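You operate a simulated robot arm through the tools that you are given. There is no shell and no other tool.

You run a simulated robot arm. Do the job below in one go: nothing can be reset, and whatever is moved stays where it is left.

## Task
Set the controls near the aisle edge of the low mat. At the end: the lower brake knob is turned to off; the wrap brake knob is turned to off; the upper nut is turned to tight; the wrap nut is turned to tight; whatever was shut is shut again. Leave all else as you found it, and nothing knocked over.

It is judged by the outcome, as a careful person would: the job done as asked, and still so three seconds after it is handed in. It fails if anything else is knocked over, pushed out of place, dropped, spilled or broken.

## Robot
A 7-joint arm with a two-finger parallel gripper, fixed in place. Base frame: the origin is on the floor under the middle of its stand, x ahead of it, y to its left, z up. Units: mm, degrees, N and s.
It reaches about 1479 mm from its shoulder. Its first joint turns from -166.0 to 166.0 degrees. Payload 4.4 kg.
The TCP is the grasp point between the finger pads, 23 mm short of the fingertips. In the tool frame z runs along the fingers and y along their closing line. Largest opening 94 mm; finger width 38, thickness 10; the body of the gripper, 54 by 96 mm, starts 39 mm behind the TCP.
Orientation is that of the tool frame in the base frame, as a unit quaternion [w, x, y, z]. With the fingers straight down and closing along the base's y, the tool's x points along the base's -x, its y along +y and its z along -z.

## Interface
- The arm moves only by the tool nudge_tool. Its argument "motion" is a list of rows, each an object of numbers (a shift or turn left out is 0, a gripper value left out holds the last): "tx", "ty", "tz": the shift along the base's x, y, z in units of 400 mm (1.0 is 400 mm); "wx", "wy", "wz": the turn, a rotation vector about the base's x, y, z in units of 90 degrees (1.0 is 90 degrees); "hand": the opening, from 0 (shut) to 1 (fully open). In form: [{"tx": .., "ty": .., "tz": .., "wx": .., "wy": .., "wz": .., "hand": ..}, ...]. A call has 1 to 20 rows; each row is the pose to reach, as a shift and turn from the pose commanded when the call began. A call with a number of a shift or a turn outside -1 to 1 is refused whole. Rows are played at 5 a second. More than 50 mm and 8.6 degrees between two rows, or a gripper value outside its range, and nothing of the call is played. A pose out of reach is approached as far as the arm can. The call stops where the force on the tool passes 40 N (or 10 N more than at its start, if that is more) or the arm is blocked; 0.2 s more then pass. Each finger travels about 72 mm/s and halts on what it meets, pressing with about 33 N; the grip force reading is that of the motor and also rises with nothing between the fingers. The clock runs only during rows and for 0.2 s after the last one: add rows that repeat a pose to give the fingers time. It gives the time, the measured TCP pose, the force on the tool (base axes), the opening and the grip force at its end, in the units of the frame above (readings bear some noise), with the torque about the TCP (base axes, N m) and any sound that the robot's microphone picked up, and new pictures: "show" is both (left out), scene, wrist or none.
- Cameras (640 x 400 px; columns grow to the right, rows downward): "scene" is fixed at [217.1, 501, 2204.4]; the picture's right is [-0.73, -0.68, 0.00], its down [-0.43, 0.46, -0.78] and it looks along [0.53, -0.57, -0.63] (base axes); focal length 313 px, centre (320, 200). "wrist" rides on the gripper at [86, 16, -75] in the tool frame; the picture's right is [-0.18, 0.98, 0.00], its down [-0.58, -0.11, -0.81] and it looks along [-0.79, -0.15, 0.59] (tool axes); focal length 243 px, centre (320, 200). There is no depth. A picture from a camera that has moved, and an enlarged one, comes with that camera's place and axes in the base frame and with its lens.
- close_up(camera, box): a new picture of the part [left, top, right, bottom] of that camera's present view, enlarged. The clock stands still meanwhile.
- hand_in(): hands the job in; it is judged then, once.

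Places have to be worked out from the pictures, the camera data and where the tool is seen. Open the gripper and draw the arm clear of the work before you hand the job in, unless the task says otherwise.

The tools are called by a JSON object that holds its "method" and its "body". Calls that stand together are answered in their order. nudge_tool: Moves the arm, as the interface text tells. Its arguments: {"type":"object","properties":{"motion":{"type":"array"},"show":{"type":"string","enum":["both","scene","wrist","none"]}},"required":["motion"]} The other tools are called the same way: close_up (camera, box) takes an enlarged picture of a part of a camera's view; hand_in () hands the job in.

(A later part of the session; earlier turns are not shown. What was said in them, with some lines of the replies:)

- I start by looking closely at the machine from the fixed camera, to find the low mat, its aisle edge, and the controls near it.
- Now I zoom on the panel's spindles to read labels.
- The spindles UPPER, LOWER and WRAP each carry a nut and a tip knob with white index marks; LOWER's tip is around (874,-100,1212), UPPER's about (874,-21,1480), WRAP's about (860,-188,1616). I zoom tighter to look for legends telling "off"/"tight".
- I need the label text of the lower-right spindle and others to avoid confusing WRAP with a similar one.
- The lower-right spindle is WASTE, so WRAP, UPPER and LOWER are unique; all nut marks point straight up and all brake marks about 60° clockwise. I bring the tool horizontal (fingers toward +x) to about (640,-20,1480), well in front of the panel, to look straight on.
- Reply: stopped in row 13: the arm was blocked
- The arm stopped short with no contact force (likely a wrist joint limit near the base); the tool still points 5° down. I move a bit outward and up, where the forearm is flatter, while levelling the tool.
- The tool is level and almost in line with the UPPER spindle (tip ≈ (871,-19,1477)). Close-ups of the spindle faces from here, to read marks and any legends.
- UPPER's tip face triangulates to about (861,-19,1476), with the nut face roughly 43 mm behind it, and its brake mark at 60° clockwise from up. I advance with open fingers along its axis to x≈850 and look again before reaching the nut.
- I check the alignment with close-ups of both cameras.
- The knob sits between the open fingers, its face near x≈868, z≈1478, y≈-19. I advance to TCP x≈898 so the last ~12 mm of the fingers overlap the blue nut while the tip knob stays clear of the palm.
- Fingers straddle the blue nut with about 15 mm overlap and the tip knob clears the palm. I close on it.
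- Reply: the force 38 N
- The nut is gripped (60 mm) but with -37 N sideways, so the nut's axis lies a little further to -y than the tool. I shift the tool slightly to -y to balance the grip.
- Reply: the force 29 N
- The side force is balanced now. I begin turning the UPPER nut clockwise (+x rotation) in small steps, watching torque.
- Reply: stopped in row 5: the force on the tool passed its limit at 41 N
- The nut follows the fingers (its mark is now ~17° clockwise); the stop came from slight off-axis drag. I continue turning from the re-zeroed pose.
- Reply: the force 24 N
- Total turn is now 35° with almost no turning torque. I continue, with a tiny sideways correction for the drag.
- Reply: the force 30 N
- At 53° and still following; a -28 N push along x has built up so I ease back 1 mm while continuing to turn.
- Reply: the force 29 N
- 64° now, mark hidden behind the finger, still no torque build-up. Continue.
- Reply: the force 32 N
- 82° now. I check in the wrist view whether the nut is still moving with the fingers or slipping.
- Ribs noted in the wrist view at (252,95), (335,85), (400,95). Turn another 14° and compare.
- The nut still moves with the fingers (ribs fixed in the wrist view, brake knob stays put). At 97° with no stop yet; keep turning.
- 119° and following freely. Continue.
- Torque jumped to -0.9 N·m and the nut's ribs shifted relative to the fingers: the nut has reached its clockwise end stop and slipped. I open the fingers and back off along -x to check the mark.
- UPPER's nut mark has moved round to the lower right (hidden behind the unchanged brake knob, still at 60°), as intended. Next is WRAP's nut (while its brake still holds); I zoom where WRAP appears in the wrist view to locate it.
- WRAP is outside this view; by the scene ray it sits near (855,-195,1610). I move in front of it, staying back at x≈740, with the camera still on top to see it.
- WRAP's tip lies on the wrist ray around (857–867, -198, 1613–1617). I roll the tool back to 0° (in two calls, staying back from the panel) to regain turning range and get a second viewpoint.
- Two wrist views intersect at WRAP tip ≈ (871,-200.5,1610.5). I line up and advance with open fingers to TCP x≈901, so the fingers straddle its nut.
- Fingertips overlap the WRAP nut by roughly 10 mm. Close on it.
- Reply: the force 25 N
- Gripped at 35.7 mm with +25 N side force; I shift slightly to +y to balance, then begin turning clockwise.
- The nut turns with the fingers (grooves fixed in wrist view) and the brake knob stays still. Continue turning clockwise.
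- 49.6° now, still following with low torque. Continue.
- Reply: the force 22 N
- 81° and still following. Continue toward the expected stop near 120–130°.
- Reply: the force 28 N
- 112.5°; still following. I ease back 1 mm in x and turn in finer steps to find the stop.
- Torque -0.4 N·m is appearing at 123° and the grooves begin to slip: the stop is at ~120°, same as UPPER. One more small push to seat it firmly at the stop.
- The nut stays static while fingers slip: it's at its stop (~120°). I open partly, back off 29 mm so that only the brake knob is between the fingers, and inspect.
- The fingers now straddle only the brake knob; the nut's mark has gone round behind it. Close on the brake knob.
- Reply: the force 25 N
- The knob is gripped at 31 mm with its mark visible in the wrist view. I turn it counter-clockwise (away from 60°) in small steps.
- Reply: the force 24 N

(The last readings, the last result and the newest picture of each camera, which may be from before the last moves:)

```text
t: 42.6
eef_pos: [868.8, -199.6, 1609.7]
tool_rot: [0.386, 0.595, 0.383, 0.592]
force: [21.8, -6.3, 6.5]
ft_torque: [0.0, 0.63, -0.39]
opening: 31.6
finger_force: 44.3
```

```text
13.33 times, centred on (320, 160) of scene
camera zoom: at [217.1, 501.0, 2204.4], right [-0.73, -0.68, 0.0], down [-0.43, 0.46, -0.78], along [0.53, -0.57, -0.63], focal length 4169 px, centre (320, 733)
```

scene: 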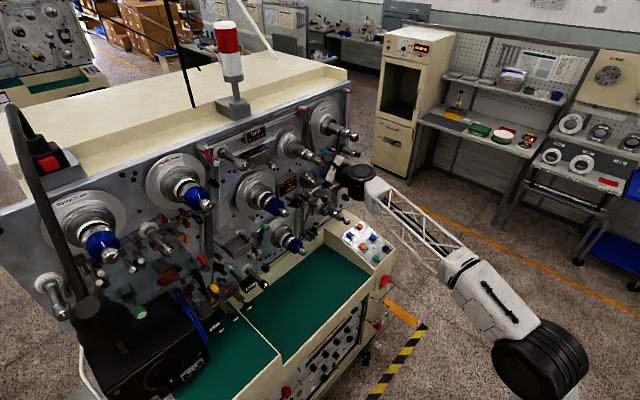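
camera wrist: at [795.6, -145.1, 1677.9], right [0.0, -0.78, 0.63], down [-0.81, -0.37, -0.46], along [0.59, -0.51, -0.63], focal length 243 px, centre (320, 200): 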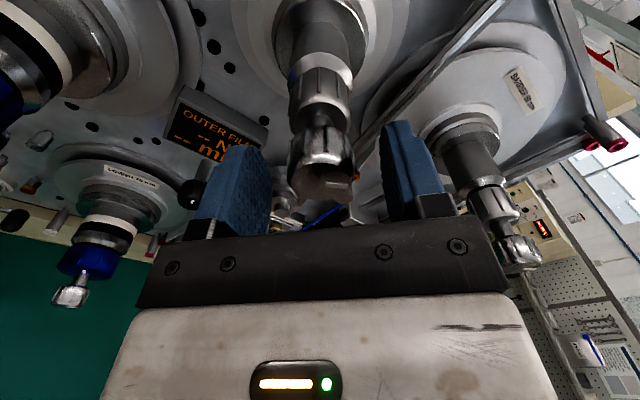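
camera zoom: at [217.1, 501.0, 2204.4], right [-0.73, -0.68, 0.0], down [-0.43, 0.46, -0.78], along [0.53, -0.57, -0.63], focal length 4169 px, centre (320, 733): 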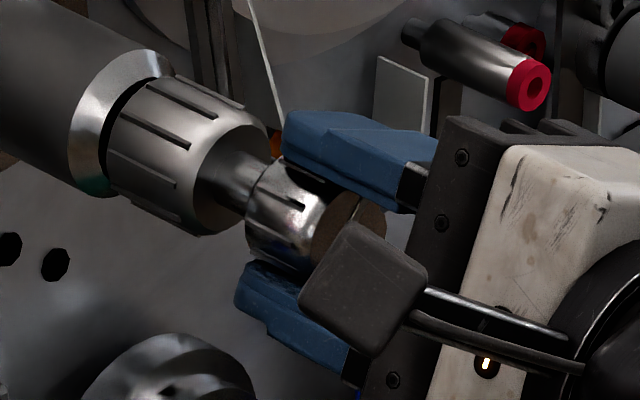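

The knob follows the fingers, now turned ~16° CCW with negligible torque. Continue.

{"method": "nudge_tool", "body": {"motion": [{"tx": 0.002, "wx": -0.05}, {"tx": 0.002, "wx": -0.1}, {"tx": 0.002, "wx": -0.15}, {"tx": 0.002, "wx": -0.2}, {"tx": 0.002, "wx": -0.25}], "show": "none"}}

{"method": "close_up", "body": {"camera": "wrist", "box": [200, 50, 440, 240]}}

```text
t: 43.8
eef_pos: [869.5, -198.3, 1610.5]
tool_rot: [0.494, 0.508, 0.492, 0.506]
force: [0.3, -8.7, -0.3]
ft_torque: [-0.05, -0.05, 0.14]
opening: 31.1
finger_force: 45.2
```

```text
2.11 times, centred on (320, 145) of wrist
camera zoom: at [795.4, -113.0, 1628.9], right [0.0, -0.21, 0.98], down [-0.81, -0.57, -0.13], along [0.59, -0.79, -0.17], focal length 511 px, centre (320, 316)
```

zoom: 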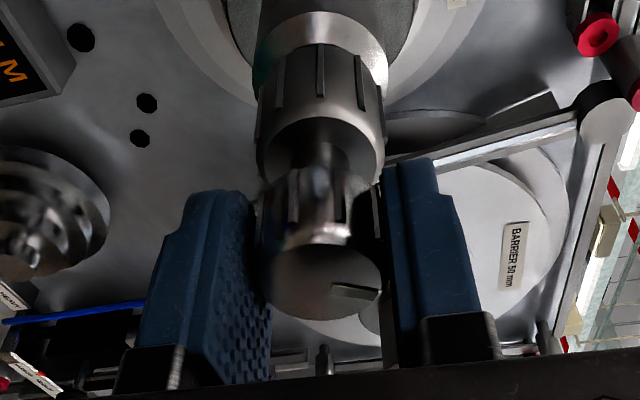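

Turned ~39°, knob mark now ~21°. Continue in steps, watching for a stop around 0° or beyond.

{"method": "nudge_tool", "body": {"motion": [{"wx": -0.04}, {"wx": -0.08}, {"wx": -0.12}, {"wx": -0.16}], "show": "none"}}

{"method": "close_up", "body": {"camera": "wrist", "box": [200, 50, 440, 240]}}

```text
t: 44.8
eef_pos: [869.0, -198.4, 1609.7]
tool_rot: [0.554, 0.442, 0.551, 0.44]
force: [-5.8, -0.6, -6.7]
ft_torque: [0.05, -0.08, 0.68]
opening: 31.0
finger_force: 45.2
```

```text
2.11 times, centred on (320, 145) of wrist
camera zoom: at [795.8, -111.0, 1606.6], right [0.0, 0.04, 1.0], down [-0.81, -0.59, 0.02], along [0.59, -0.81, 0.03], focal length 511 px, centre (320, 316)
```

zoom: 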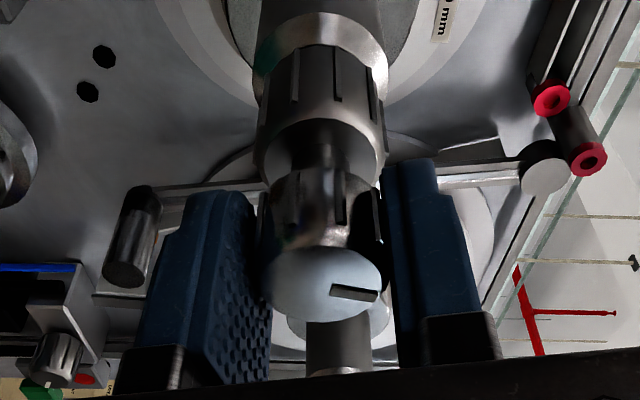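

Turned 53° (knob ≈ 7°), still following. Continue past vertical.

{"method": "nudge_tool", "body": {"motion": [{"wx": -0.04}, {"wx": -0.08}, {"wx": -0.12}, {"wx": -0.16}], "show": "none"}}

{"method": "close_up", "body": {"camera": "wrist", "box": [200, 50, 440, 240]}}

{"method": "close_up", "body": {"camera": "scene", "box": [296, 145, 344, 175]}}

```text
t: 45.8
eef_pos: [868.8, -199.6, 1610.0]
tool_rot: [0.605, 0.37, 0.603, 0.366]
force: [-6.9, 15.6, -11.3]
ft_torque: [0.47, 0.19, 0.64]
opening: 30.8
finger_force: 45.0
```

```text
2.11 times, centred on (320, 145) of wrist
camera zoom: at [796.0, -115.3, 1584.8], right [0.0, 0.28, 0.96], down [-0.81, -0.56, 0.17], along [0.59, -0.77, 0.23], focal length 511 px, centre (320, 316)
```

zoom: 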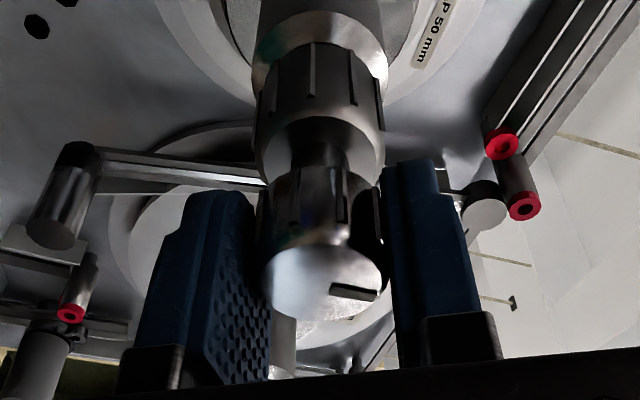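

```text
13.33 times, centred on (320, 160) of scene
camera zoom: at [217.1, 501.0, 2204.4], right [-0.73, -0.68, 0.0], down [-0.43, 0.46, -0.78], along [0.53, -0.57, -0.63], focal length 4169 px, centre (320, 733)
```

zoom: 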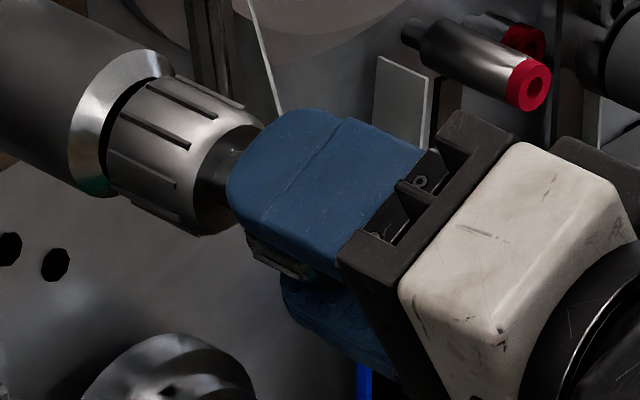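

Torque +0.47 N·m now resists with the mark near vertical: stop at ~0°. One more small push to seat it, then verify.

{"method": "nudge_tool", "body": {"motion": [{"wx": -0.04}, {"wx": -0.08}, {"wx": -0.08}], "show": "none"}}

{"method": "close_up", "body": {"camera": "wrist", "box": [200, 50, 440, 240]}}

```text
t: 46.6
eef_pos: [869.2, -200.2, 1610.4]
tool_rot: [0.627, 0.331, 0.624, 0.329]
force: [-3.9, -11.8, -10.5]
ft_torque: [0.36, -0.95, -0.76]
opening: 31.9
finger_force: 44.7
```

```text
2.11 times, centred on (320, 145) of wrist
camera zoom: at [796.3, -120.1, 1575.1], right [0.0, 0.4, 0.92], down [-0.81, -0.54, 0.24], along [0.59, -0.74, 0.33], focal length 511 px, centre (320, 316)
```

zoom: 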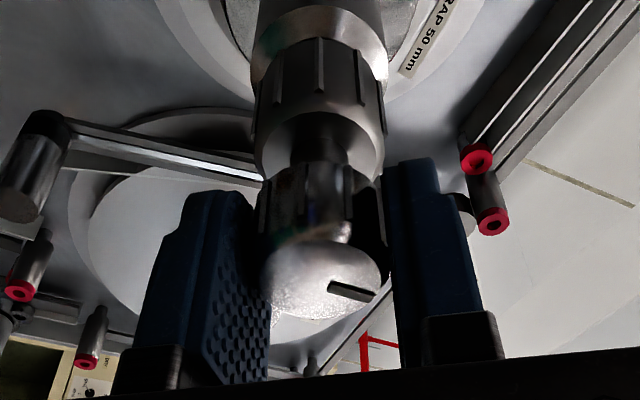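

The knob no longer follows (mark tilting relative to fingers): it is at its stop. I open and back straight off to verify the marks.

{"method": "nudge_tool", "body": {"motion": [{"hand": 0.7}, {"hand": 0.7}, {"hand": 0.7}, {"tx": -0.06}, {"tx": -0.12}, {"tx": -0.2}, {"tx": -0.3}, {"tx": -0.35}, {"tx": -0.35}]}}

{"method": "close_up", "body": {"camera": "scene", "box": [296, 140, 344, 170]}}

{"method": "close_up", "body": {"camera": "wrist", "box": [220, 0, 420, 160]}}

```text
t: 48.6
eef_pos: [729.6, -203.3, 1611.0]
tool_rot: [0.627, 0.331, 0.624, 0.329]
force: [0.5, -0.2, -0.4]
ft_torque: [-0.03, 0.02, 0.02]
opening: 65.8
finger_force: 0.1
camera wrist: at [657.1, -121.5, 1575.0], right [0.0, 0.4, 0.92], down [-0.81, -0.54, 0.24], along [0.59, -0.74, 0.33], focal length 243 px, centre (320, 200)
```

scene: 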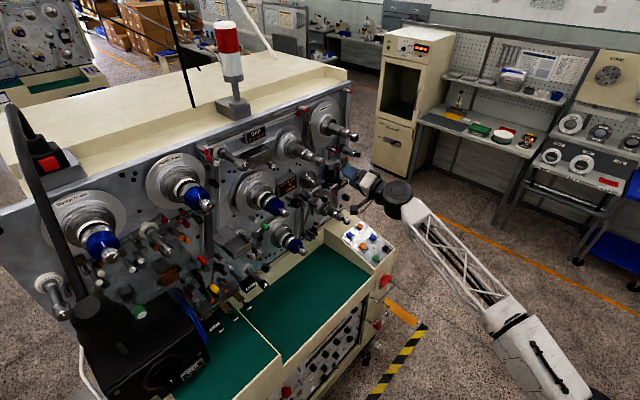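
wrist: 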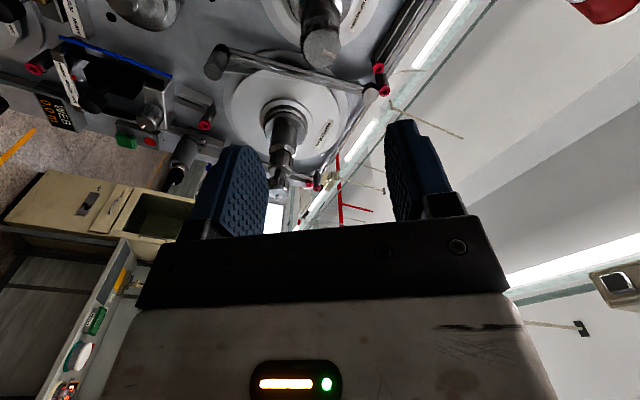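

```text
13.33 times, centred on (320, 155) of scene
camera zoom: at [217.1, 501.0, 2204.4], right [-0.73, -0.68, 0.0], down [-0.43, 0.46, -0.78], along [0.53, -0.57, -0.63], focal length 4169 px, centre (320, 800)
```

zoom: 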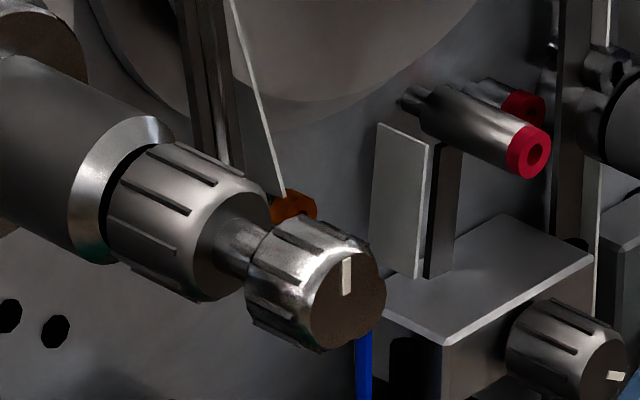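

```text
2.50 times, centred on (320, 80) of wrist
camera zoom: at [657.1, -121.5, 1575.0], right [0.0, 0.4, 0.92], down [-0.81, -0.54, 0.24], along [0.59, -0.74, 0.33], focal length 606 px, centre (320, 500)
```

zoom: 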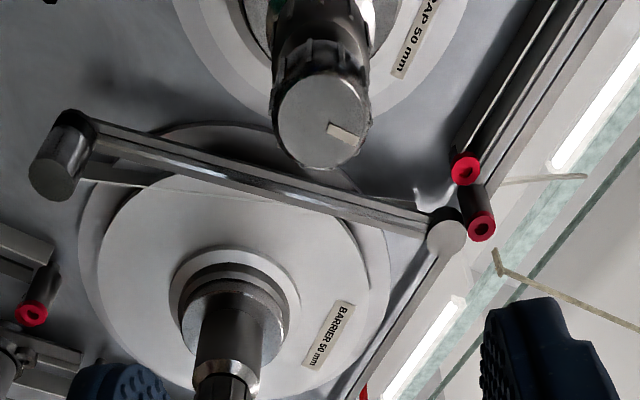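

WRAP's brake mark now points straight up (off end stop), and its nut mark has gone to the tight stop. Next the LOWER brake, whose tip I place at about (871,-99.5,1212). I move down in front of it in stages, rolling so the camera is on top.

{"method": "nudge_tool", "body": {"motion": [{"tx": 0.01, "ty": 0.023, "tz": -0.045, "wx": 0.09, "hand": 0.8}, {"tx": 0.02, "ty": 0.046, "tz": -0.09, "wx": 0.18}, {"tx": 0.03, "ty": 0.07, "tz": -0.14, "wx": 0.27}, {"tx": 0.04, "ty": 0.093, "tz": -0.19, "wx": 0.36}, {"tx": 0.05, "ty": 0.117, "tz": -0.24, "wx": 0.45}, {"tx": 0.06, "ty": 0.14, "tz": -0.29, "wx": 0.54}, {"tx": 0.07, "ty": 0.164, "tz": -0.335, "wx": 0.63}, {"tx": 0.08, "ty": 0.187, "tz": -0.38, "wx": 0.72}, {"tx": 0.09, "ty": 0.21, "tz": -0.43, "wx": 0.81}, {"tx": 0.1, "ty": 0.234, "tz": -0.48, "wx": 0.9}, {"tx": 0.1, "ty": 0.2575, "tz": -0.525, "wx": 0.99}, {"tx": 0.1, "ty": 0.2575, "tz": -0.525, "wx": 0.99}]}}

```text
t: 51.2
eef_pos: [769.4, -95.4, 1400.5]
tool_rot: [0.213, 0.676, 0.213, 0.673]
force: [-0.4, 0.6, 0.8]
ft_torque: [-0.01, 0.03, 0.01]
opening: 75.4
finger_force: 0.0
camera wrist: at [695.5, -59.5, 1481.5], right [0.0, -0.91, 0.41], down [-0.81, -0.24, -0.54], along [0.59, -0.34, -0.74], focal length 243 px, centre (320, 200)
```

scene: 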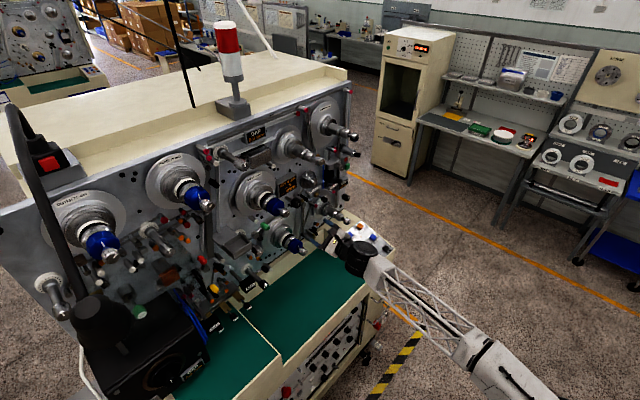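
wrist: 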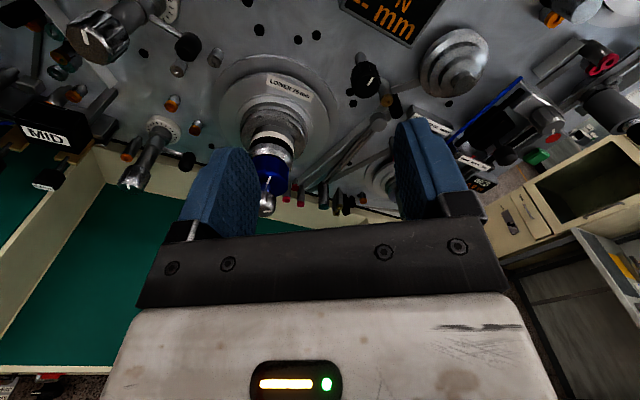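

LOWER's tip shows just left of centre, consistent with the estimate. I lower straight down to z≈1225, still at x≈770.

{"method": "nudge_tool", "body": {"motion": [{"tz": -0.06, "ty": -0.003, "hand": 0.8}, {"tz": -0.12, "ty": -0.006}, {"tz": -0.18, "ty": -0.01}, {"tz": -0.24, "ty": -0.012}, {"tz": -0.3, "ty": -0.012}, {"tz": -0.36, "ty": -0.012}, {"tz": -0.42, "ty": -0.012}, {"tz": -0.44, "ty": -0.012}, {"tz": -0.44, "ty": -0.012}]}}

{"method": "close_up", "body": {"camera": "wrist", "box": [220, 0, 420, 160]}}

```text
t: 53.2
eef_pos: [768.9, -101.5, 1225.2]
tool_rot: [0.215, 0.676, 0.212, 0.673]
force: [0.0, 1.0, 0.5]
ft_torque: [-0.02, -0.02, 0.01]
opening: 75.1
finger_force: 0.0
camera wrist: at [696.1, -65.0, 1306.1], right [0.0, -0.91, 0.42], down [-0.81, -0.24, -0.54], along [0.59, -0.34, -0.74], focal length 243 px, centre (320, 200)
```

scene: 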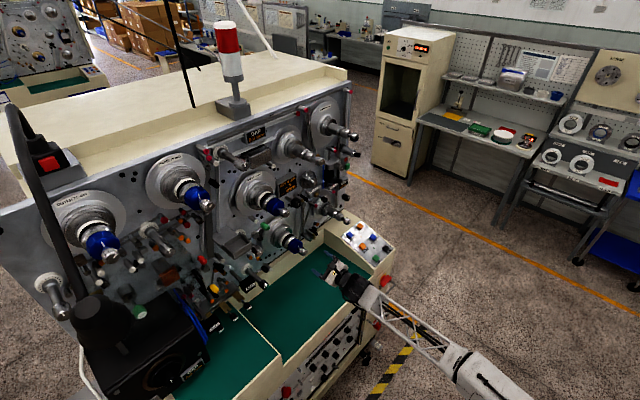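
wrist: 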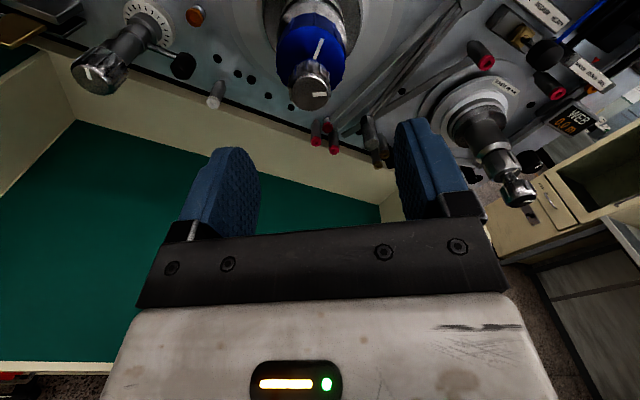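

```text
2.50 times, centred on (320, 80) of wrist
camera zoom: at [696.1, -65.0, 1306.1], right [0.0, -0.91, 0.42], down [-0.81, -0.24, -0.54], along [0.59, -0.34, -0.74], focal length 606 px, centre (320, 500)
```

zoom: 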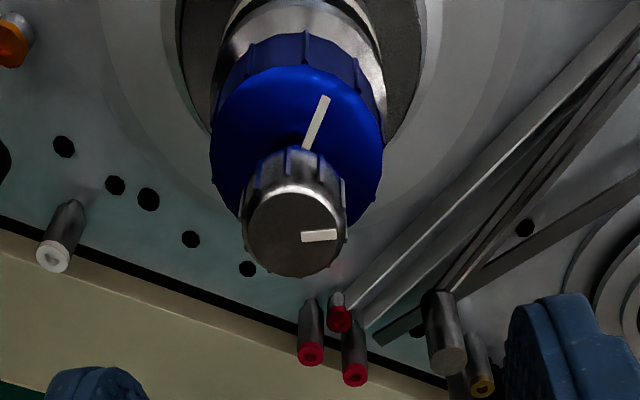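

LOWER's tip triangulates to (871,-100.3,1210.5), mark at ~60°. I align, then advance so the fingers straddle only the tip knob (TCP x≈868).

{"method": "nudge_tool", "body": {"motion": [{"tz": -0.036, "ty": 0.0025, "hand": 0.8}, {"tx": 0.05, "tz": -0.036, "ty": 0.0025}, {"tx": 0.1, "tz": -0.036, "ty": 0.0025}, {"tx": 0.15, "tz": -0.036, "ty": 0.0025}, {"tx": 0.19, "tz": -0.036, "ty": 0.0025}, {"tx": 0.22, "tz": -0.036, "ty": 0.0025}, {"tx": 0.2475, "tz": -0.036, "ty": 0.0025}, {"tx": 0.2475, "tz": -0.036, "ty": 0.0025}]}}

{"method": "close_up", "body": {"camera": "wrist", "box": [200, 50, 440, 240]}}

{"method": "close_up", "body": {"camera": "scene", "box": [280, 230, 328, 260]}}

```text
t: 55.0
eef_pos: [869.3, -100.1, 1210.2]
tool_rot: [0.213, 0.676, 0.214, 0.672]
force: [-0.3, -0.2, -0.2]
ft_torque: [0.02, -0.04, 0.05]
opening: 75.2
finger_force: 0.3
camera wrist: at [795.1, -63.0, 1290.7], right [0.0, -0.91, 0.42], down [-0.81, -0.24, -0.53], along [0.59, -0.34, -0.74], focal length 243 px, centre (320, 200)
```

scene: 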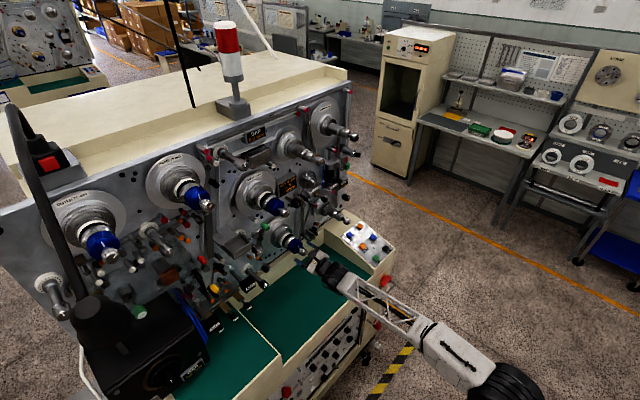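
wrist: 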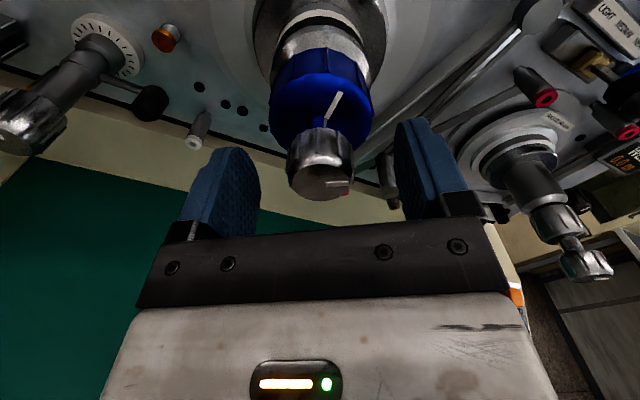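

```text
2.11 times, centred on (320, 145) of wrist
camera zoom: at [795.1, -63.0, 1290.7], right [0.0, -0.91, 0.42], down [-0.81, -0.24, -0.53], along [0.59, -0.34, -0.74], focal length 511 px, centre (320, 316)
```

zoom: 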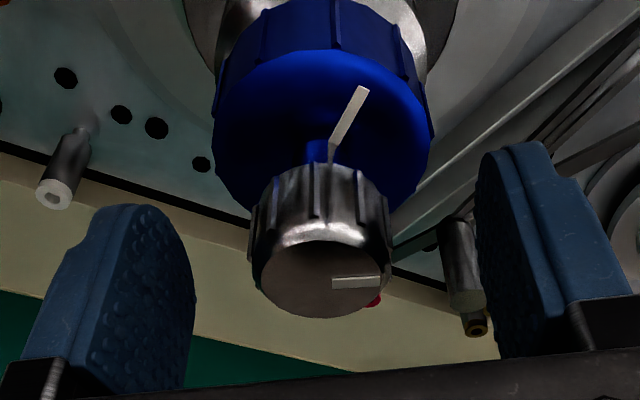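

```text
13.33 times, centred on (304, 245) of scene
camera zoom: at [217.1, 501.0, 2204.4], right [-0.73, -0.68, 0.0], down [-0.43, 0.46, -0.78], along [0.53, -0.57, -0.63], focal length 4169 px, centre (533, -400)
```

zoom: 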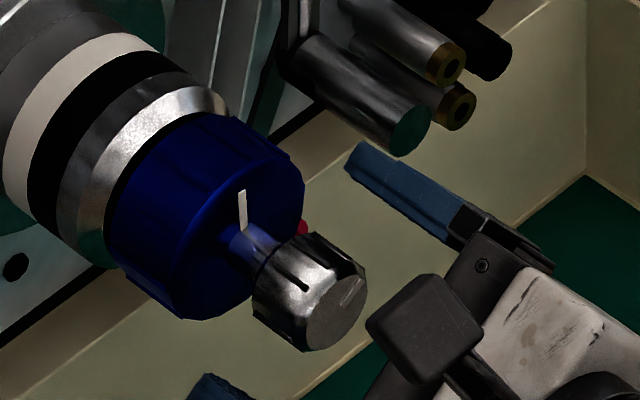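

Alignment mirrors the WRAP case. Close on the LOWER brake knob.

{"method": "nudge_tool", "body": {"motion": [{"hand": 0.6}, {"hand": 0.4}, {"hand": 0.2}, {"hand": 0.2}, {"hand": 0.2}, {"hand": 0.2}], "show": "none"}}

{"method": "close_up", "body": {"camera": "wrist", "box": [200, 50, 440, 240]}}

```text
t: 56.4
eef_pos: [868.1, -99.0, 1210.6]
tool_rot: [0.215, 0.675, 0.213, 0.673]
force: [5.3, -4.9, 2.2]
ft_torque: [0.03, 0.15, -0.08]
opening: 31.3
finger_force: 44.9
```

```text
2.11 times, centred on (320, 145) of wrist
camera zoom: at [795.0, -63.2, 1290.8], right [0.0, -0.91, 0.42], down [-0.81, -0.24, -0.54], along [0.59, -0.34, -0.74], focal length 511 px, centre (320, 316)
```

zoom: 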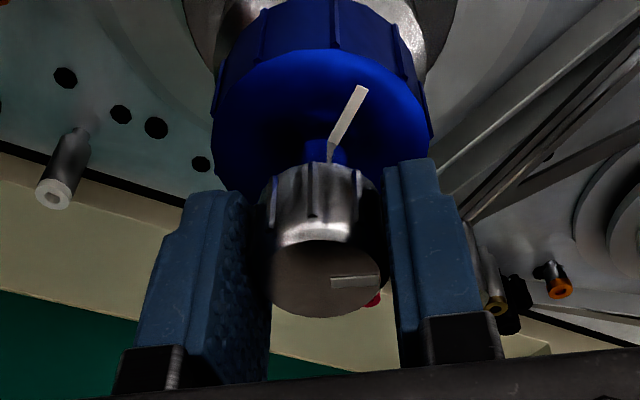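

Gripped at 31 mm, well centred (forces under 6 N). I turn it counter-clockwise.

{"method": "nudge_tool", "body": {"motion": [{"wx": -0.04}, {"wx": -0.08}, {"wx": -0.12}, {"wx": -0.17}, {"wx": -0.22}, {"wx": -0.27}], "show": "none"}}

{"method": "close_up", "body": {"camera": "wrist", "box": [200, 50, 440, 240]}}

```text
t: 57.8
eef_pos: [868.1, -101.4, 1209.8]
tool_rot: [0.352, 0.615, 0.351, 0.612]
force: [-4.3, 8.5, 9.4]
ft_torque: [0.03, 0.22, -0.04]
opening: 31.2
finger_force: 45.2
```

```text
2.11 times, centred on (320, 145) of wrist
camera zoom: at [794.8, -34.1, 1267.7], right [0.0, -0.66, 0.75], down [-0.81, -0.44, -0.39], along [0.59, -0.61, -0.53], focal length 511 px, centre (320, 316)
```

zoom: 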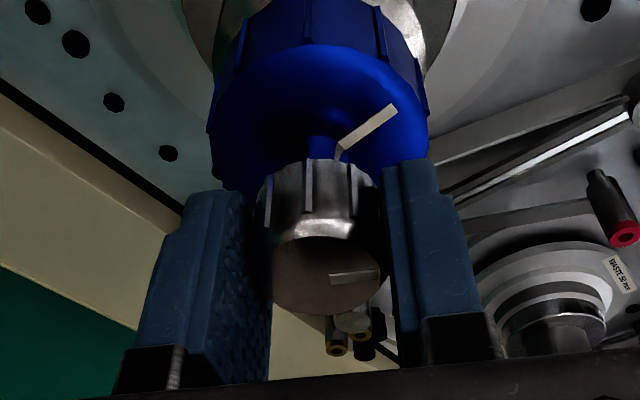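

Turned 24°, knob following, nut unmoved. Continue.

{"method": "nudge_tool", "body": {"motion": [{"wx": -0.05}, {"wx": -0.1}, {"wx": -0.15}, {"wx": -0.2}, {"wx": -0.25}, {"wx": -0.3}], "show": "none"}}

{"method": "close_up", "body": {"camera": "wrist", "box": [200, 50, 440, 240]}}

```text
t: 59.2
eef_pos: [868.5, -100.8, 1210.6]
tool_rot: [0.487, 0.515, 0.484, 0.514]
force: [-27.9, -9.4, -0.6]
ft_torque: [0.01, 0.1, -0.13]
opening: 31.1
finger_force: 45.0
```

```text
2.11 times, centred on (320, 145) of wrist
camera zoom: at [795.6, -15.4, 1231.5], right [0.0, -0.24, 0.97], down [-0.81, -0.57, -0.14], along [0.59, -0.79, -0.2], focal length 511 px, centre (320, 316)
```

zoom: 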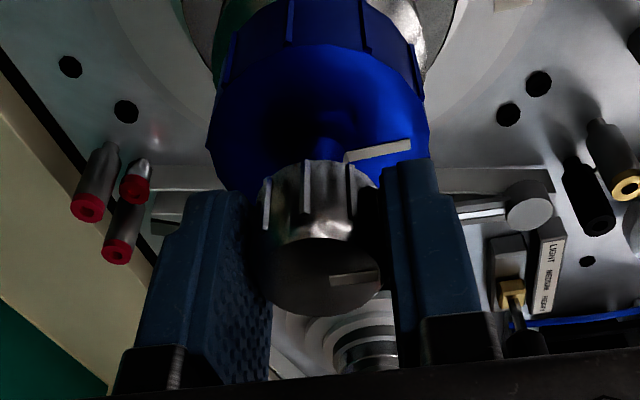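

Turned 51.5°; I ease back 1 mm in x and continue to the stop.

{"method": "nudge_tool", "body": {"motion": [{"tx": -0.003, "wx": -0.03}, {"tx": -0.003, "wx": -0.06}, {"tx": -0.003, "wx": -0.09}, {"tx": -0.003, "wx": -0.12}, {"tx": -0.003, "wx": -0.15}], "show": "none"}}

{"method": "close_up", "body": {"camera": "wrist", "box": [200, 50, 440, 240]}}

```text
t: 60.4
eef_pos: [868.0, -98.9, 1210.0]
tool_rot: [0.544, 0.455, 0.54, 0.453]
force: [6.6, 0.6, 1.4]
ft_torque: [0.55, 0.5, 0.15]
opening: 31.9
finger_force: 44.9
```

```text
2.11 times, centred on (320, 145) of wrist
camera zoom: at [793.6, -12.1, 1211.0], right [0.0, -0.01, 1.0], down [-0.81, -0.59, -0.01], along [0.59, -0.81, -0.01], focal length 511 px, centre (320, 316)
```

zoom: 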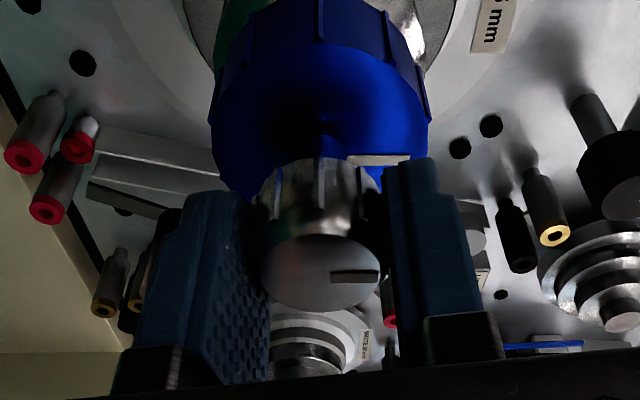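

Torque +0.55 N·m: the stop is reached at ~65° of tool turn. One more small push to seat, then release and back off.

{"method": "nudge_tool", "body": {"motion": [{"wx": -0.03}, {"wx": -0.06}, {"wx": -0.06}], "show": "none"}}

{"method": "nudge_tool", "body": {"motion": [{"hand": 0.7}, {"hand": 0.7}, {"hand": 0.7}, {"tx": -0.06}, {"tx": -0.12}, {"tx": -0.19}, {"tx": -0.25}, {"tx": -0.25}]}}

{"method": "close_up", "body": {"camera": "scene", "box": [280, 230, 328, 260]}}

{"method": "close_up", "body": {"camera": "wrist", "box": [220, 0, 420, 160]}}

```text
t: 61.2
eef_pos: [866.4, -100.6, 1210.7]
tool_rot: [0.564, 0.429, 0.562, 0.428]
force: [-17.1, -1.3, 2.8]
ft_torque: [0.28, 0.41, -0.1]
opening: 31.9
finger_force: 45.2
```

```text
t: 63.0
eef_pos: [765.7, -99.0, 1209.9]
tool_rot: [0.564, 0.429, 0.561, 0.429]
force: [-0.7, 0.5, 0.4]
ft_torque: [-0.03, 0.01, 0.0]
opening: 65.9
finger_force: 0.0
camera wrist: at [692.8, -10.8, 1203.2], right [0.0, 0.08, 1.0], down [-0.81, -0.59, 0.05], along [0.59, -0.81, 0.07], focal length 243 px, centre (320, 200)
```

scene: 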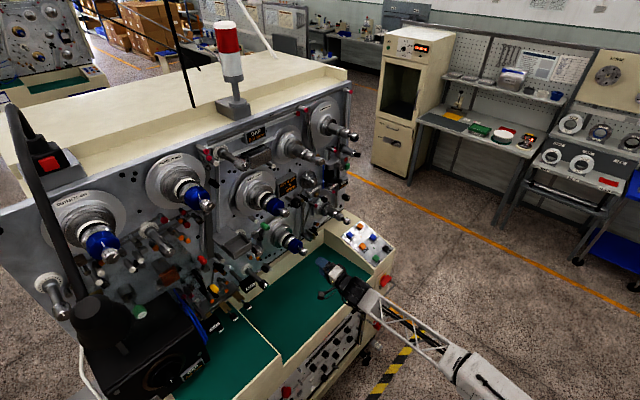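
wrist: 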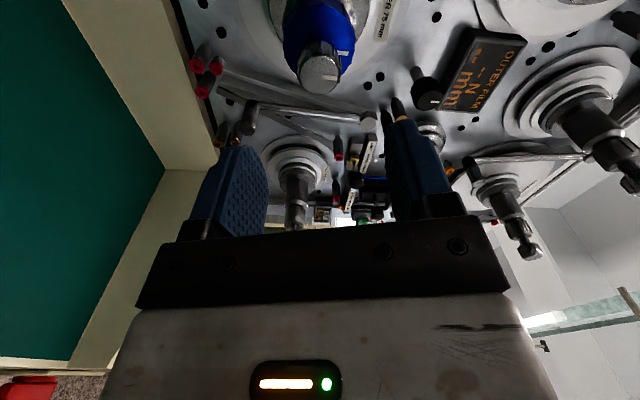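

```text
13.33 times, centred on (304, 245) of scene
camera zoom: at [217.1, 501.0, 2204.4], right [-0.73, -0.68, 0.0], down [-0.43, 0.46, -0.78], along [0.53, -0.57, -0.63], focal length 4169 px, centre (533, -400)
```

zoom: 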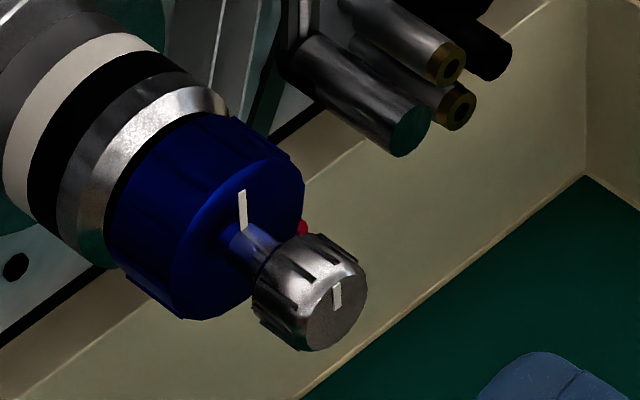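

```text
2.50 times, centred on (320, 80) of wrist
camera zoom: at [692.8, -10.8, 1203.2], right [0.0, 0.08, 1.0], down [-0.81, -0.59, 0.05], along [0.59, -0.81, 0.07], focal length 606 px, centre (320, 500)
```

zoom: 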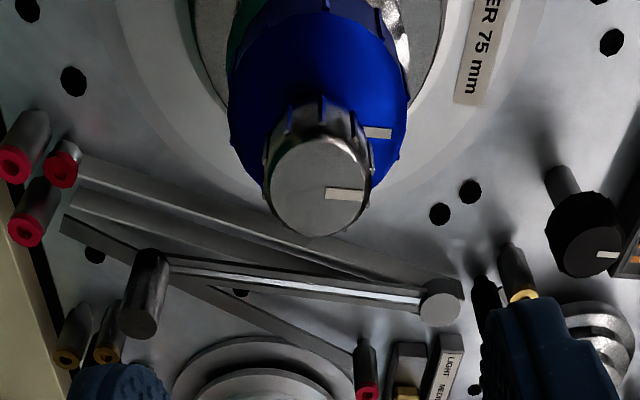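

LOWER's brake mark points up (off) and its nut is unchanged. Now I go up in front of UPPER with the camera below, to verify the UPPER nut's mark (and that nothing else changed).

{"method": "nudge_tool", "body": {"motion": [{"tx": -0.01, "ty": 0.01, "tz": 0.06, "wx": -0.07, "hand": 0.8}, {"tx": -0.01, "ty": 0.03, "tz": 0.12, "wx": -0.15}, {"tx": -0.01, "ty": 0.05, "tz": 0.18, "wx": -0.23}, {"tx": -0.01, "ty": 0.07, "tz": 0.25, "wx": -0.31}, {"tx": -0.01, "ty": 0.09, "tz": 0.32, "wx": -0.39}, {"tx": -0.01, "ty": 0.11, "tz": 0.39, "wx": -0.47}, {"tx": -0.01, "ty": 0.13, "tz": 0.46, "wx": -0.55}, {"tx": -0.01, "ty": 0.15, "tz": 0.53, "wx": -0.63}, {"tx": -0.01, "ty": 0.17, "tz": 0.6, "wx": -0.71}, {"tx": -0.01, "ty": 0.19, "tz": 0.65, "wx": -0.79}, {"tx": -0.01, "ty": 0.1975, "tz": 0.675, "wx": -0.828}, {"tx": -0.01, "ty": 0.1975, "tz": 0.675, "wx": -0.828}]}}

{"method": "close_up", "body": {"camera": "wrist", "box": [240, 0, 400, 120]}}

{"method": "close_up", "body": {"camera": "scene", "box": [260, 190, 308, 220]}}

```text
t: 65.6
eef_pos: [763.1, -21.3, 1480.3]
tool_rot: [0.709, 0.0, 0.705, 0.0]
force: [0.0, -0.2, -0.5]
ft_torque: [0.0, -0.01, -0.04]
opening: 75.3
finger_force: 0.1
camera wrist: at [690.3, -6.2, 1393.6], right [0.0, 0.98, 0.18], down [-0.81, -0.11, 0.58], along [0.59, -0.15, 0.8], focal length 243 px, centre (320, 200)
```

scene: 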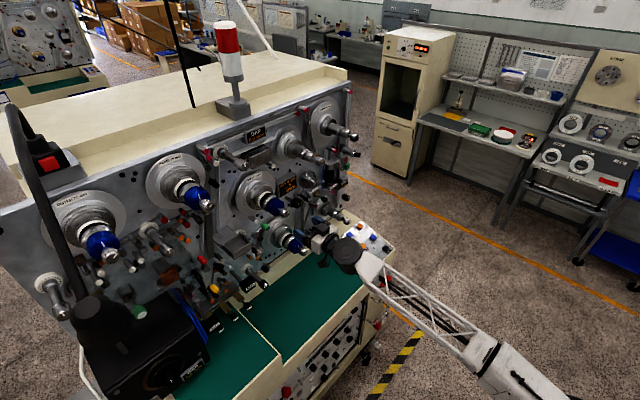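
wrist: 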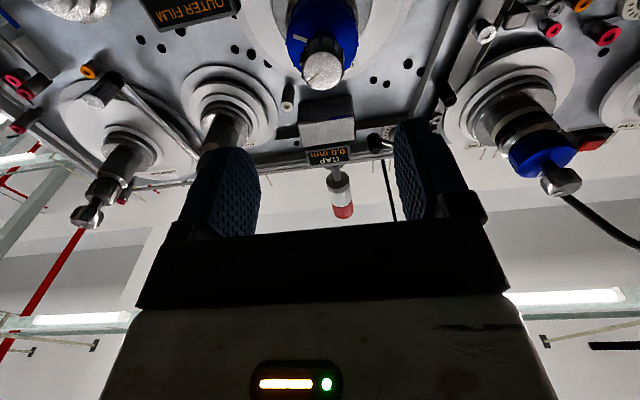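

```text
3.33 times, centred on (320, 60) of wrist
camera zoom: at [690.3, -6.2, 1393.6], right [0.0, 0.98, 0.18], down [-0.81, -0.11, 0.58], along [0.59, -0.15, 0.8], focal length 809 px, centre (320, 667)
```

zoom: 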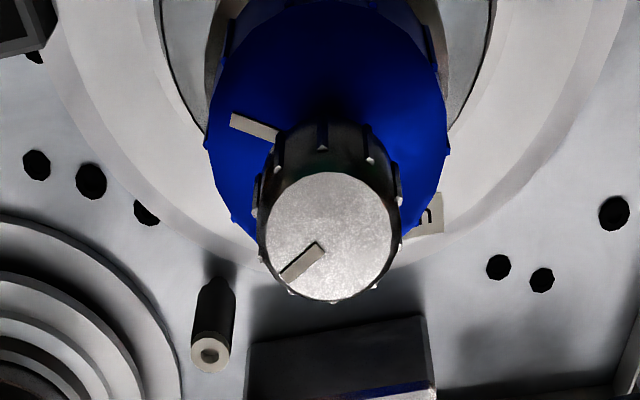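

```text
13.33 times, centred on (284, 205) of scene
camera zoom: at [217.1, 501.0, 2204.4], right [-0.73, -0.68, 0.0], down [-0.43, 0.46, -0.78], along [0.53, -0.57, -0.63], focal length 4169 px, centre (800, 133)
```

zoom: 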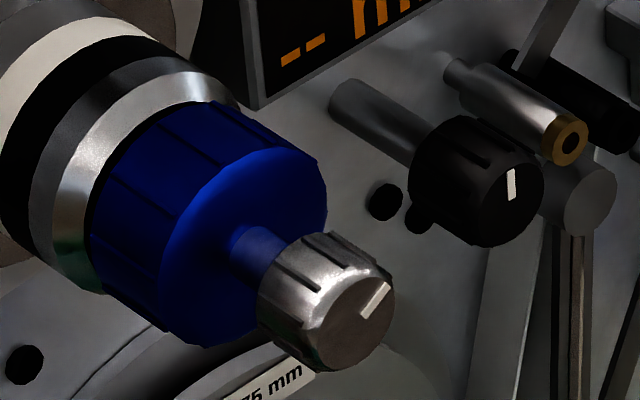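

UPPER's nut mark measures ~120° clockwise (tight stop) and its brake is still at 60°, unchanged. I do the same visual check on the WRAP nut from lower right, staying back from the panel.

{"method": "nudge_tool", "body": {"motion": [{"tx": -0.02, "ty": -0.07, "tz": 0.04}, {"tx": -0.04, "ty": -0.15, "tz": 0.08}, {"tx": -0.06, "ty": -0.23, "tz": 0.12}, {"tx": -0.07, "ty": -0.31, "tz": 0.16}, {"tx": -0.08, "ty": -0.39, "tz": 0.2}, {"tx": -0.08, "ty": -0.47, "tz": 0.24}, {"tx": -0.08, "ty": -0.55, "tz": 0.28}, {"tx": -0.08, "ty": -0.63, "tz": 0.31}, {"tx": -0.08, "ty": -0.65, "tz": 0.325}, {"tx": -0.08, "ty": -0.65, "tz": 0.325}]}}

{"method": "close_up", "body": {"camera": "wrist", "box": [320, 0, 480, 120]}}

{"method": "close_up", "body": {"camera": "scene", "box": [220, 90, 380, 260]}}

```text
t: 67.8
eef_pos: [732.8, -281.8, 1610.2]
tool_rot: [0.709, 0.0, 0.705, 0.001]
force: [-0.3, 0.7, -0.6]
ft_torque: [0.0, -0.03, -0.01]
opening: 75.1
finger_force: 0.1
camera wrist: at [659.0, -266.5, 1523.7], right [0.0, 0.98, 0.19], down [-0.81, -0.11, 0.58], along [0.59, -0.15, 0.8], focal length 243 px, centre (320, 200)
```

scene: 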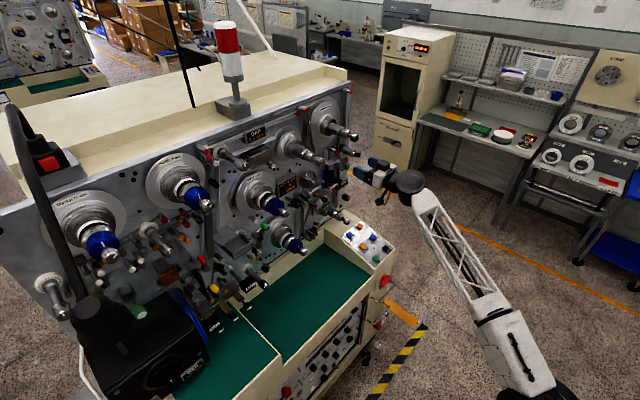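
wrist: 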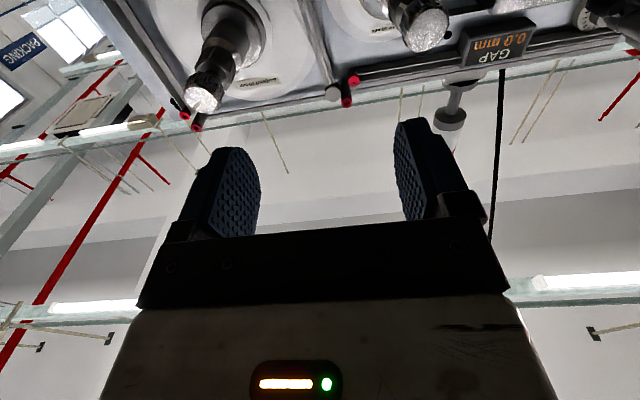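

```text
3.33 times, centred on (400, 60) of wrist
camera zoom: at [659.0, -266.5, 1523.7], right [0.0, 0.98, 0.19], down [-0.81, -0.11, 0.58], along [0.59, -0.15, 0.8], focal length 809 px, centre (53, 667)
```

zoom: 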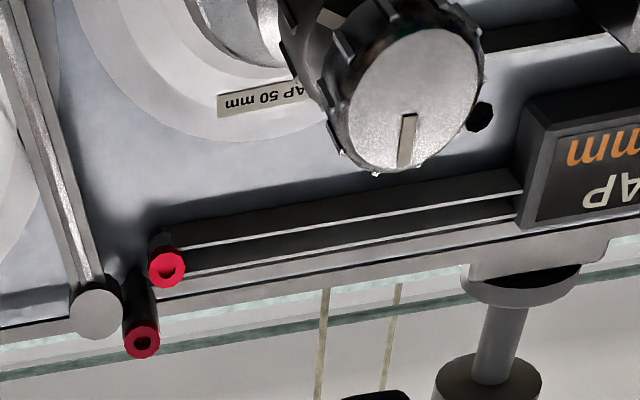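

```text
2.35 times, centred on (300, 175) of scene
camera zoom: at [217.1, 501.0, 2204.4], right [-0.73, -0.68, 0.0], down [-0.43, 0.46, -0.78], along [0.53, -0.57, -0.63], focal length 736 px, centre (367, 259)
```

zoom: 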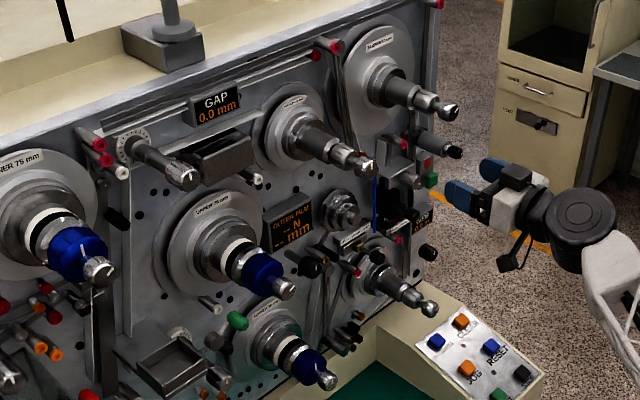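

The WRAP nut's mark peeks out at the lower-right side of the nut face, as expected; I zoom to measure it.

{"method": "close_up", "body": {"camera": "wrist", "box": [380, 0, 460, 50]}}

{"method": "close_up", "body": {"camera": "scene", "box": [300, 145, 332, 165]}}

{"method": "close_up", "body": {"camera": "scene", "box": [180, 200, 420, 400]}}

{"method": "close_up", "body": {"camera": "scene", "box": [30, 140, 220, 270]}}

```text
8.00 times, centred on (420, 25) of wrist
camera zoom: at [659.0, -266.5, 1523.7], right [0.0, 0.98, 0.19], down [-0.81, -0.11, 0.58], along [0.59, -0.15, 0.8], focal length 1941 px, centre (-480, 1600)
```

zoom: 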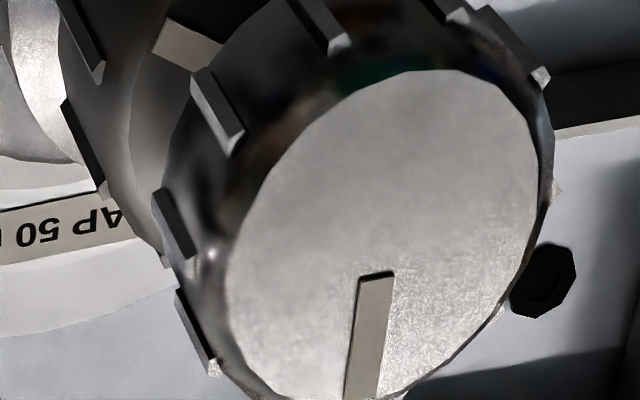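

```text
16.00 times, centred on (316, 155) of scene
camera zoom: at [217.1, 501.0, 2204.4], right [-0.73, -0.68, 0.0], down [-0.43, 0.46, -0.78], along [0.53, -0.57, -0.63], focal length 5003 px, centre (384, 920)
```

zoom: 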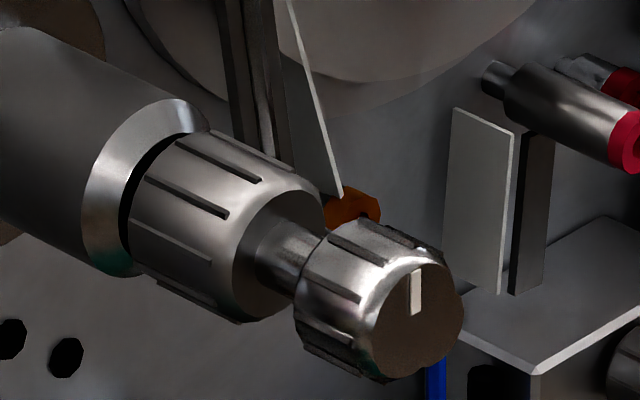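

```text
2.00 times, centred on (300, 300) of scene
camera zoom: at [217.1, 501.0, 2204.4], right [-0.73, -0.68, 0.0], down [-0.43, 0.46, -0.78], along [0.53, -0.57, -0.63], focal length 625 px, centre (360, 0)
```

zoom: 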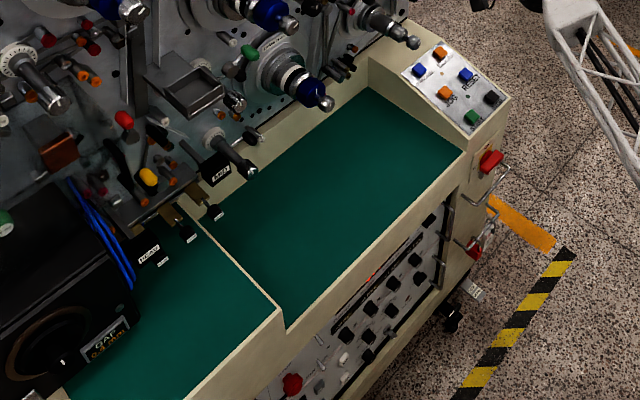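

```text
3.08 times, centred on (125, 205) of scene
camera zoom: at [217.1, 501.0, 2204.4], right [-0.73, -0.68, 0.0], down [-0.43, 0.46, -0.78], along [0.53, -0.57, -0.63], focal length 962 px, centre (920, 185)
```

zoom: 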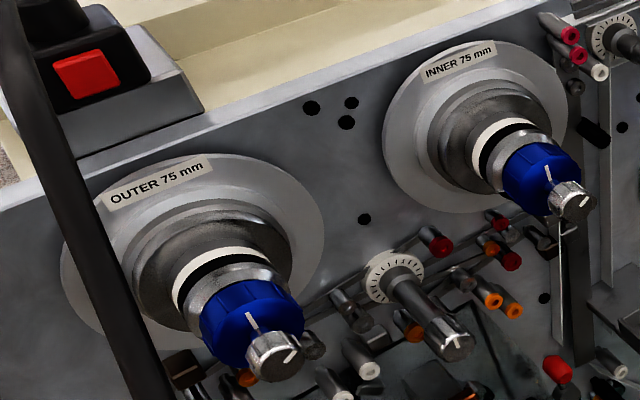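

WRAP's nut mark measures ~119° clockwise and its brake mark is straight up; LOWER's brake is up, UPPER's nut at ~120°, and everything else looks as at the start. I open the gripper and withdraw the arm toward its starting pose, well clear of the machine.

{"method": "nudge_tool", "body": {"motion": [{"tz": 0.02, "wy": 0.08, "hand": 1}, {"tz": 0.04, "wy": 0.16, "hand": 1}, {"tz": 0.06, "wy": 0.24}, {"tx": -0.03, "tz": 0.09, "wy": 0.32}, {"tx": -0.08, "ty": 0.02, "tz": 0.12, "wy": 0.4}, {"tx": -0.13, "ty": 0.05, "tz": 0.15, "wy": 0.48}, {"tx": -0.18, "ty": 0.09, "tz": 0.18, "wy": 0.56}, {"tx": -0.23, "ty": 0.13, "tz": 0.2, "wy": 0.64}, {"tx": -0.28, "ty": 0.17, "tz": 0.22, "wy": 0.72}, {"tx": -0.33, "ty": 0.21, "tz": 0.24, "wy": 0.8}, {"tx": -0.38, "ty": 0.25, "tz": 0.26, "wy": 0.88}, {"tx": -0.43, "ty": 0.29, "tz": 0.27, "wy": 0.95}, {"tx": -0.48, "ty": 0.33, "tz": 0.275, "wy": 1.0}, {"tx": -0.53, "ty": 0.37, "tz": 0.275, "wy": 1.0}, {"tx": -0.53, "ty": 0.41, "tz": 0.275, "wy": 1.0}, {"tx": -0.53, "ty": 0.41, "tz": 0.275, "wy": 1.0}]}}

{"method": "close_up", "body": {"camera": "scene", "box": [220, 90, 380, 260]}}

```text
t: 71.2
eef_pos: [518.2, -116.9, 1721.8]
tool_rot: [0.002, 0.001, 1.0, 0.0]
force: [-0.3, -0.2, 0.3]
ft_torque: [0.01, -0.02, 0.04]
opening: 93.9
finger_force: 0.1
camera wrist: at [432.5, -101.3, 1795.4], right [0.19, 0.98, 0.0], down [0.58, -0.11, 0.81], along [0.79, -0.15, -0.59], focal length 243 px, centre (320, 200)
```

scene: 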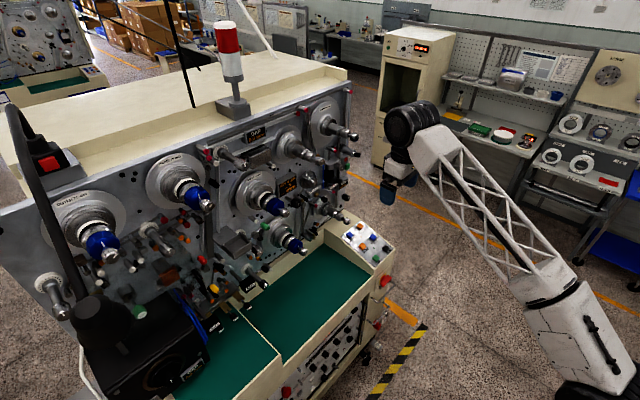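
wrist: 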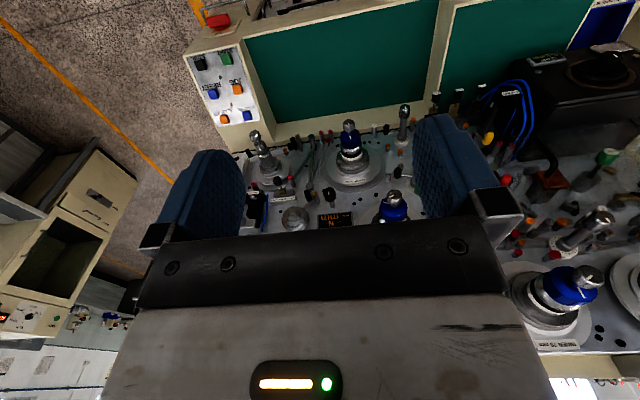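

```text
2.35 times, centred on (300, 175) of scene
camera zoom: at [217.1, 501.0, 2204.4], right [-0.73, -0.68, 0.0], down [-0.43, 0.46, -0.78], along [0.53, -0.57, -0.63], focal length 736 px, centre (367, 259)
```

zoom: 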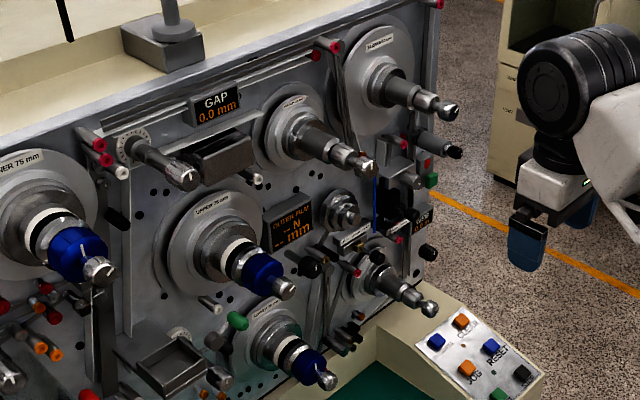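

The arm is back at its starting pose with the gripper open. A last look at the display and the three spindles before handing in.

{"method": "close_up", "body": {"camera": "scene", "box": [260, 160, 340, 260]}}

{"method": "close_up", "body": {"camera": "wrist", "box": [230, 100, 440, 240]}}

```text
4.00 times, centred on (300, 210) of scene
camera zoom: at [217.1, 501.0, 2204.4], right [-0.73, -0.68, 0.0], down [-0.43, 0.46, -0.78], along [0.53, -0.57, -0.63], focal length 1251 px, centre (400, 160)
```

zoom: 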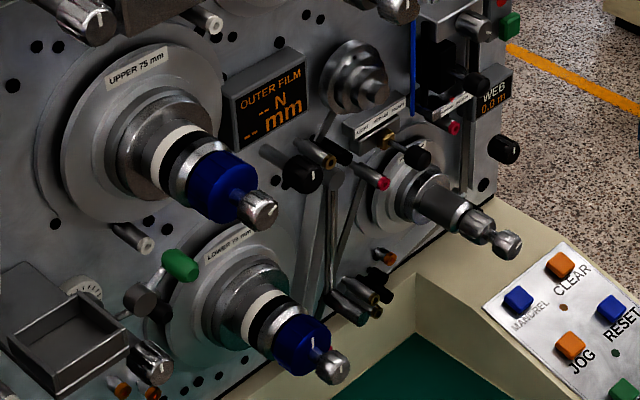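

```text
2.86 times, centred on (335, 170) of wrist
camera zoom: at [432.5, -101.3, 1795.4], right [0.19, 0.98, 0.0], down [0.58, -0.11, 0.81], along [0.79, -0.15, -0.59], focal length 693 px, centre (277, 286)
```

zoom: 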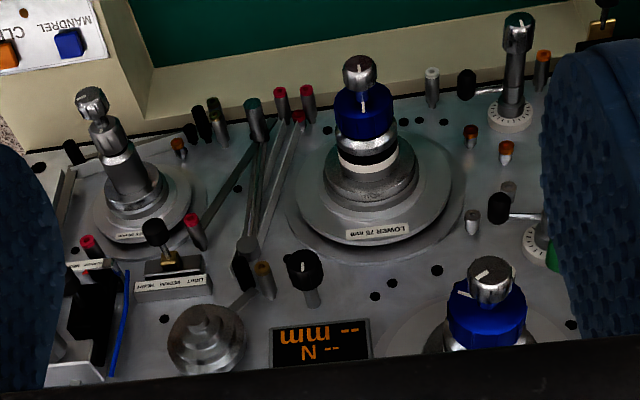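

All four controls are set: the LOWER and WRAP brakes are at their off stops and the UPPER and WRAP nuts are at their tight stops. Neighbouring controls look unchanged and the arm is clear, so I hand the job in.

{"method": "hand_in", "body": {}}

```text
The job is handed in.
```

All four controls are set and the job is handed in. The arm is back at its starting pose with the gripper open.

| Control | Start | Now |
|---|---|---|
| Lower brake knob | about 60° clockwise from up | turned counter-clockwise to its stop, mark straight up (off) |
| Wrap brake knob | about 60° clockwise from up | turned counter-clockwise to its stop, mark straight up (off) |
| Upper nut | mark straight up | turned clockwise to its stop, mark about 120° clockwise (tight) |
| Wrap nut | mark straight up | turned clockwise to its stop, mark about 120° clockwise (tight) |

There are no "off" or "tight" legends next to these controls. I took clockwise to the stop as tight and counter-clockwise to the stop as off. Turning torque was near zero until each control reached its stop.

In the final close-ups the neighbouring controls look as they did at the start, and nothing was knocked over. I did not open anything, so there was nothing to shut again.
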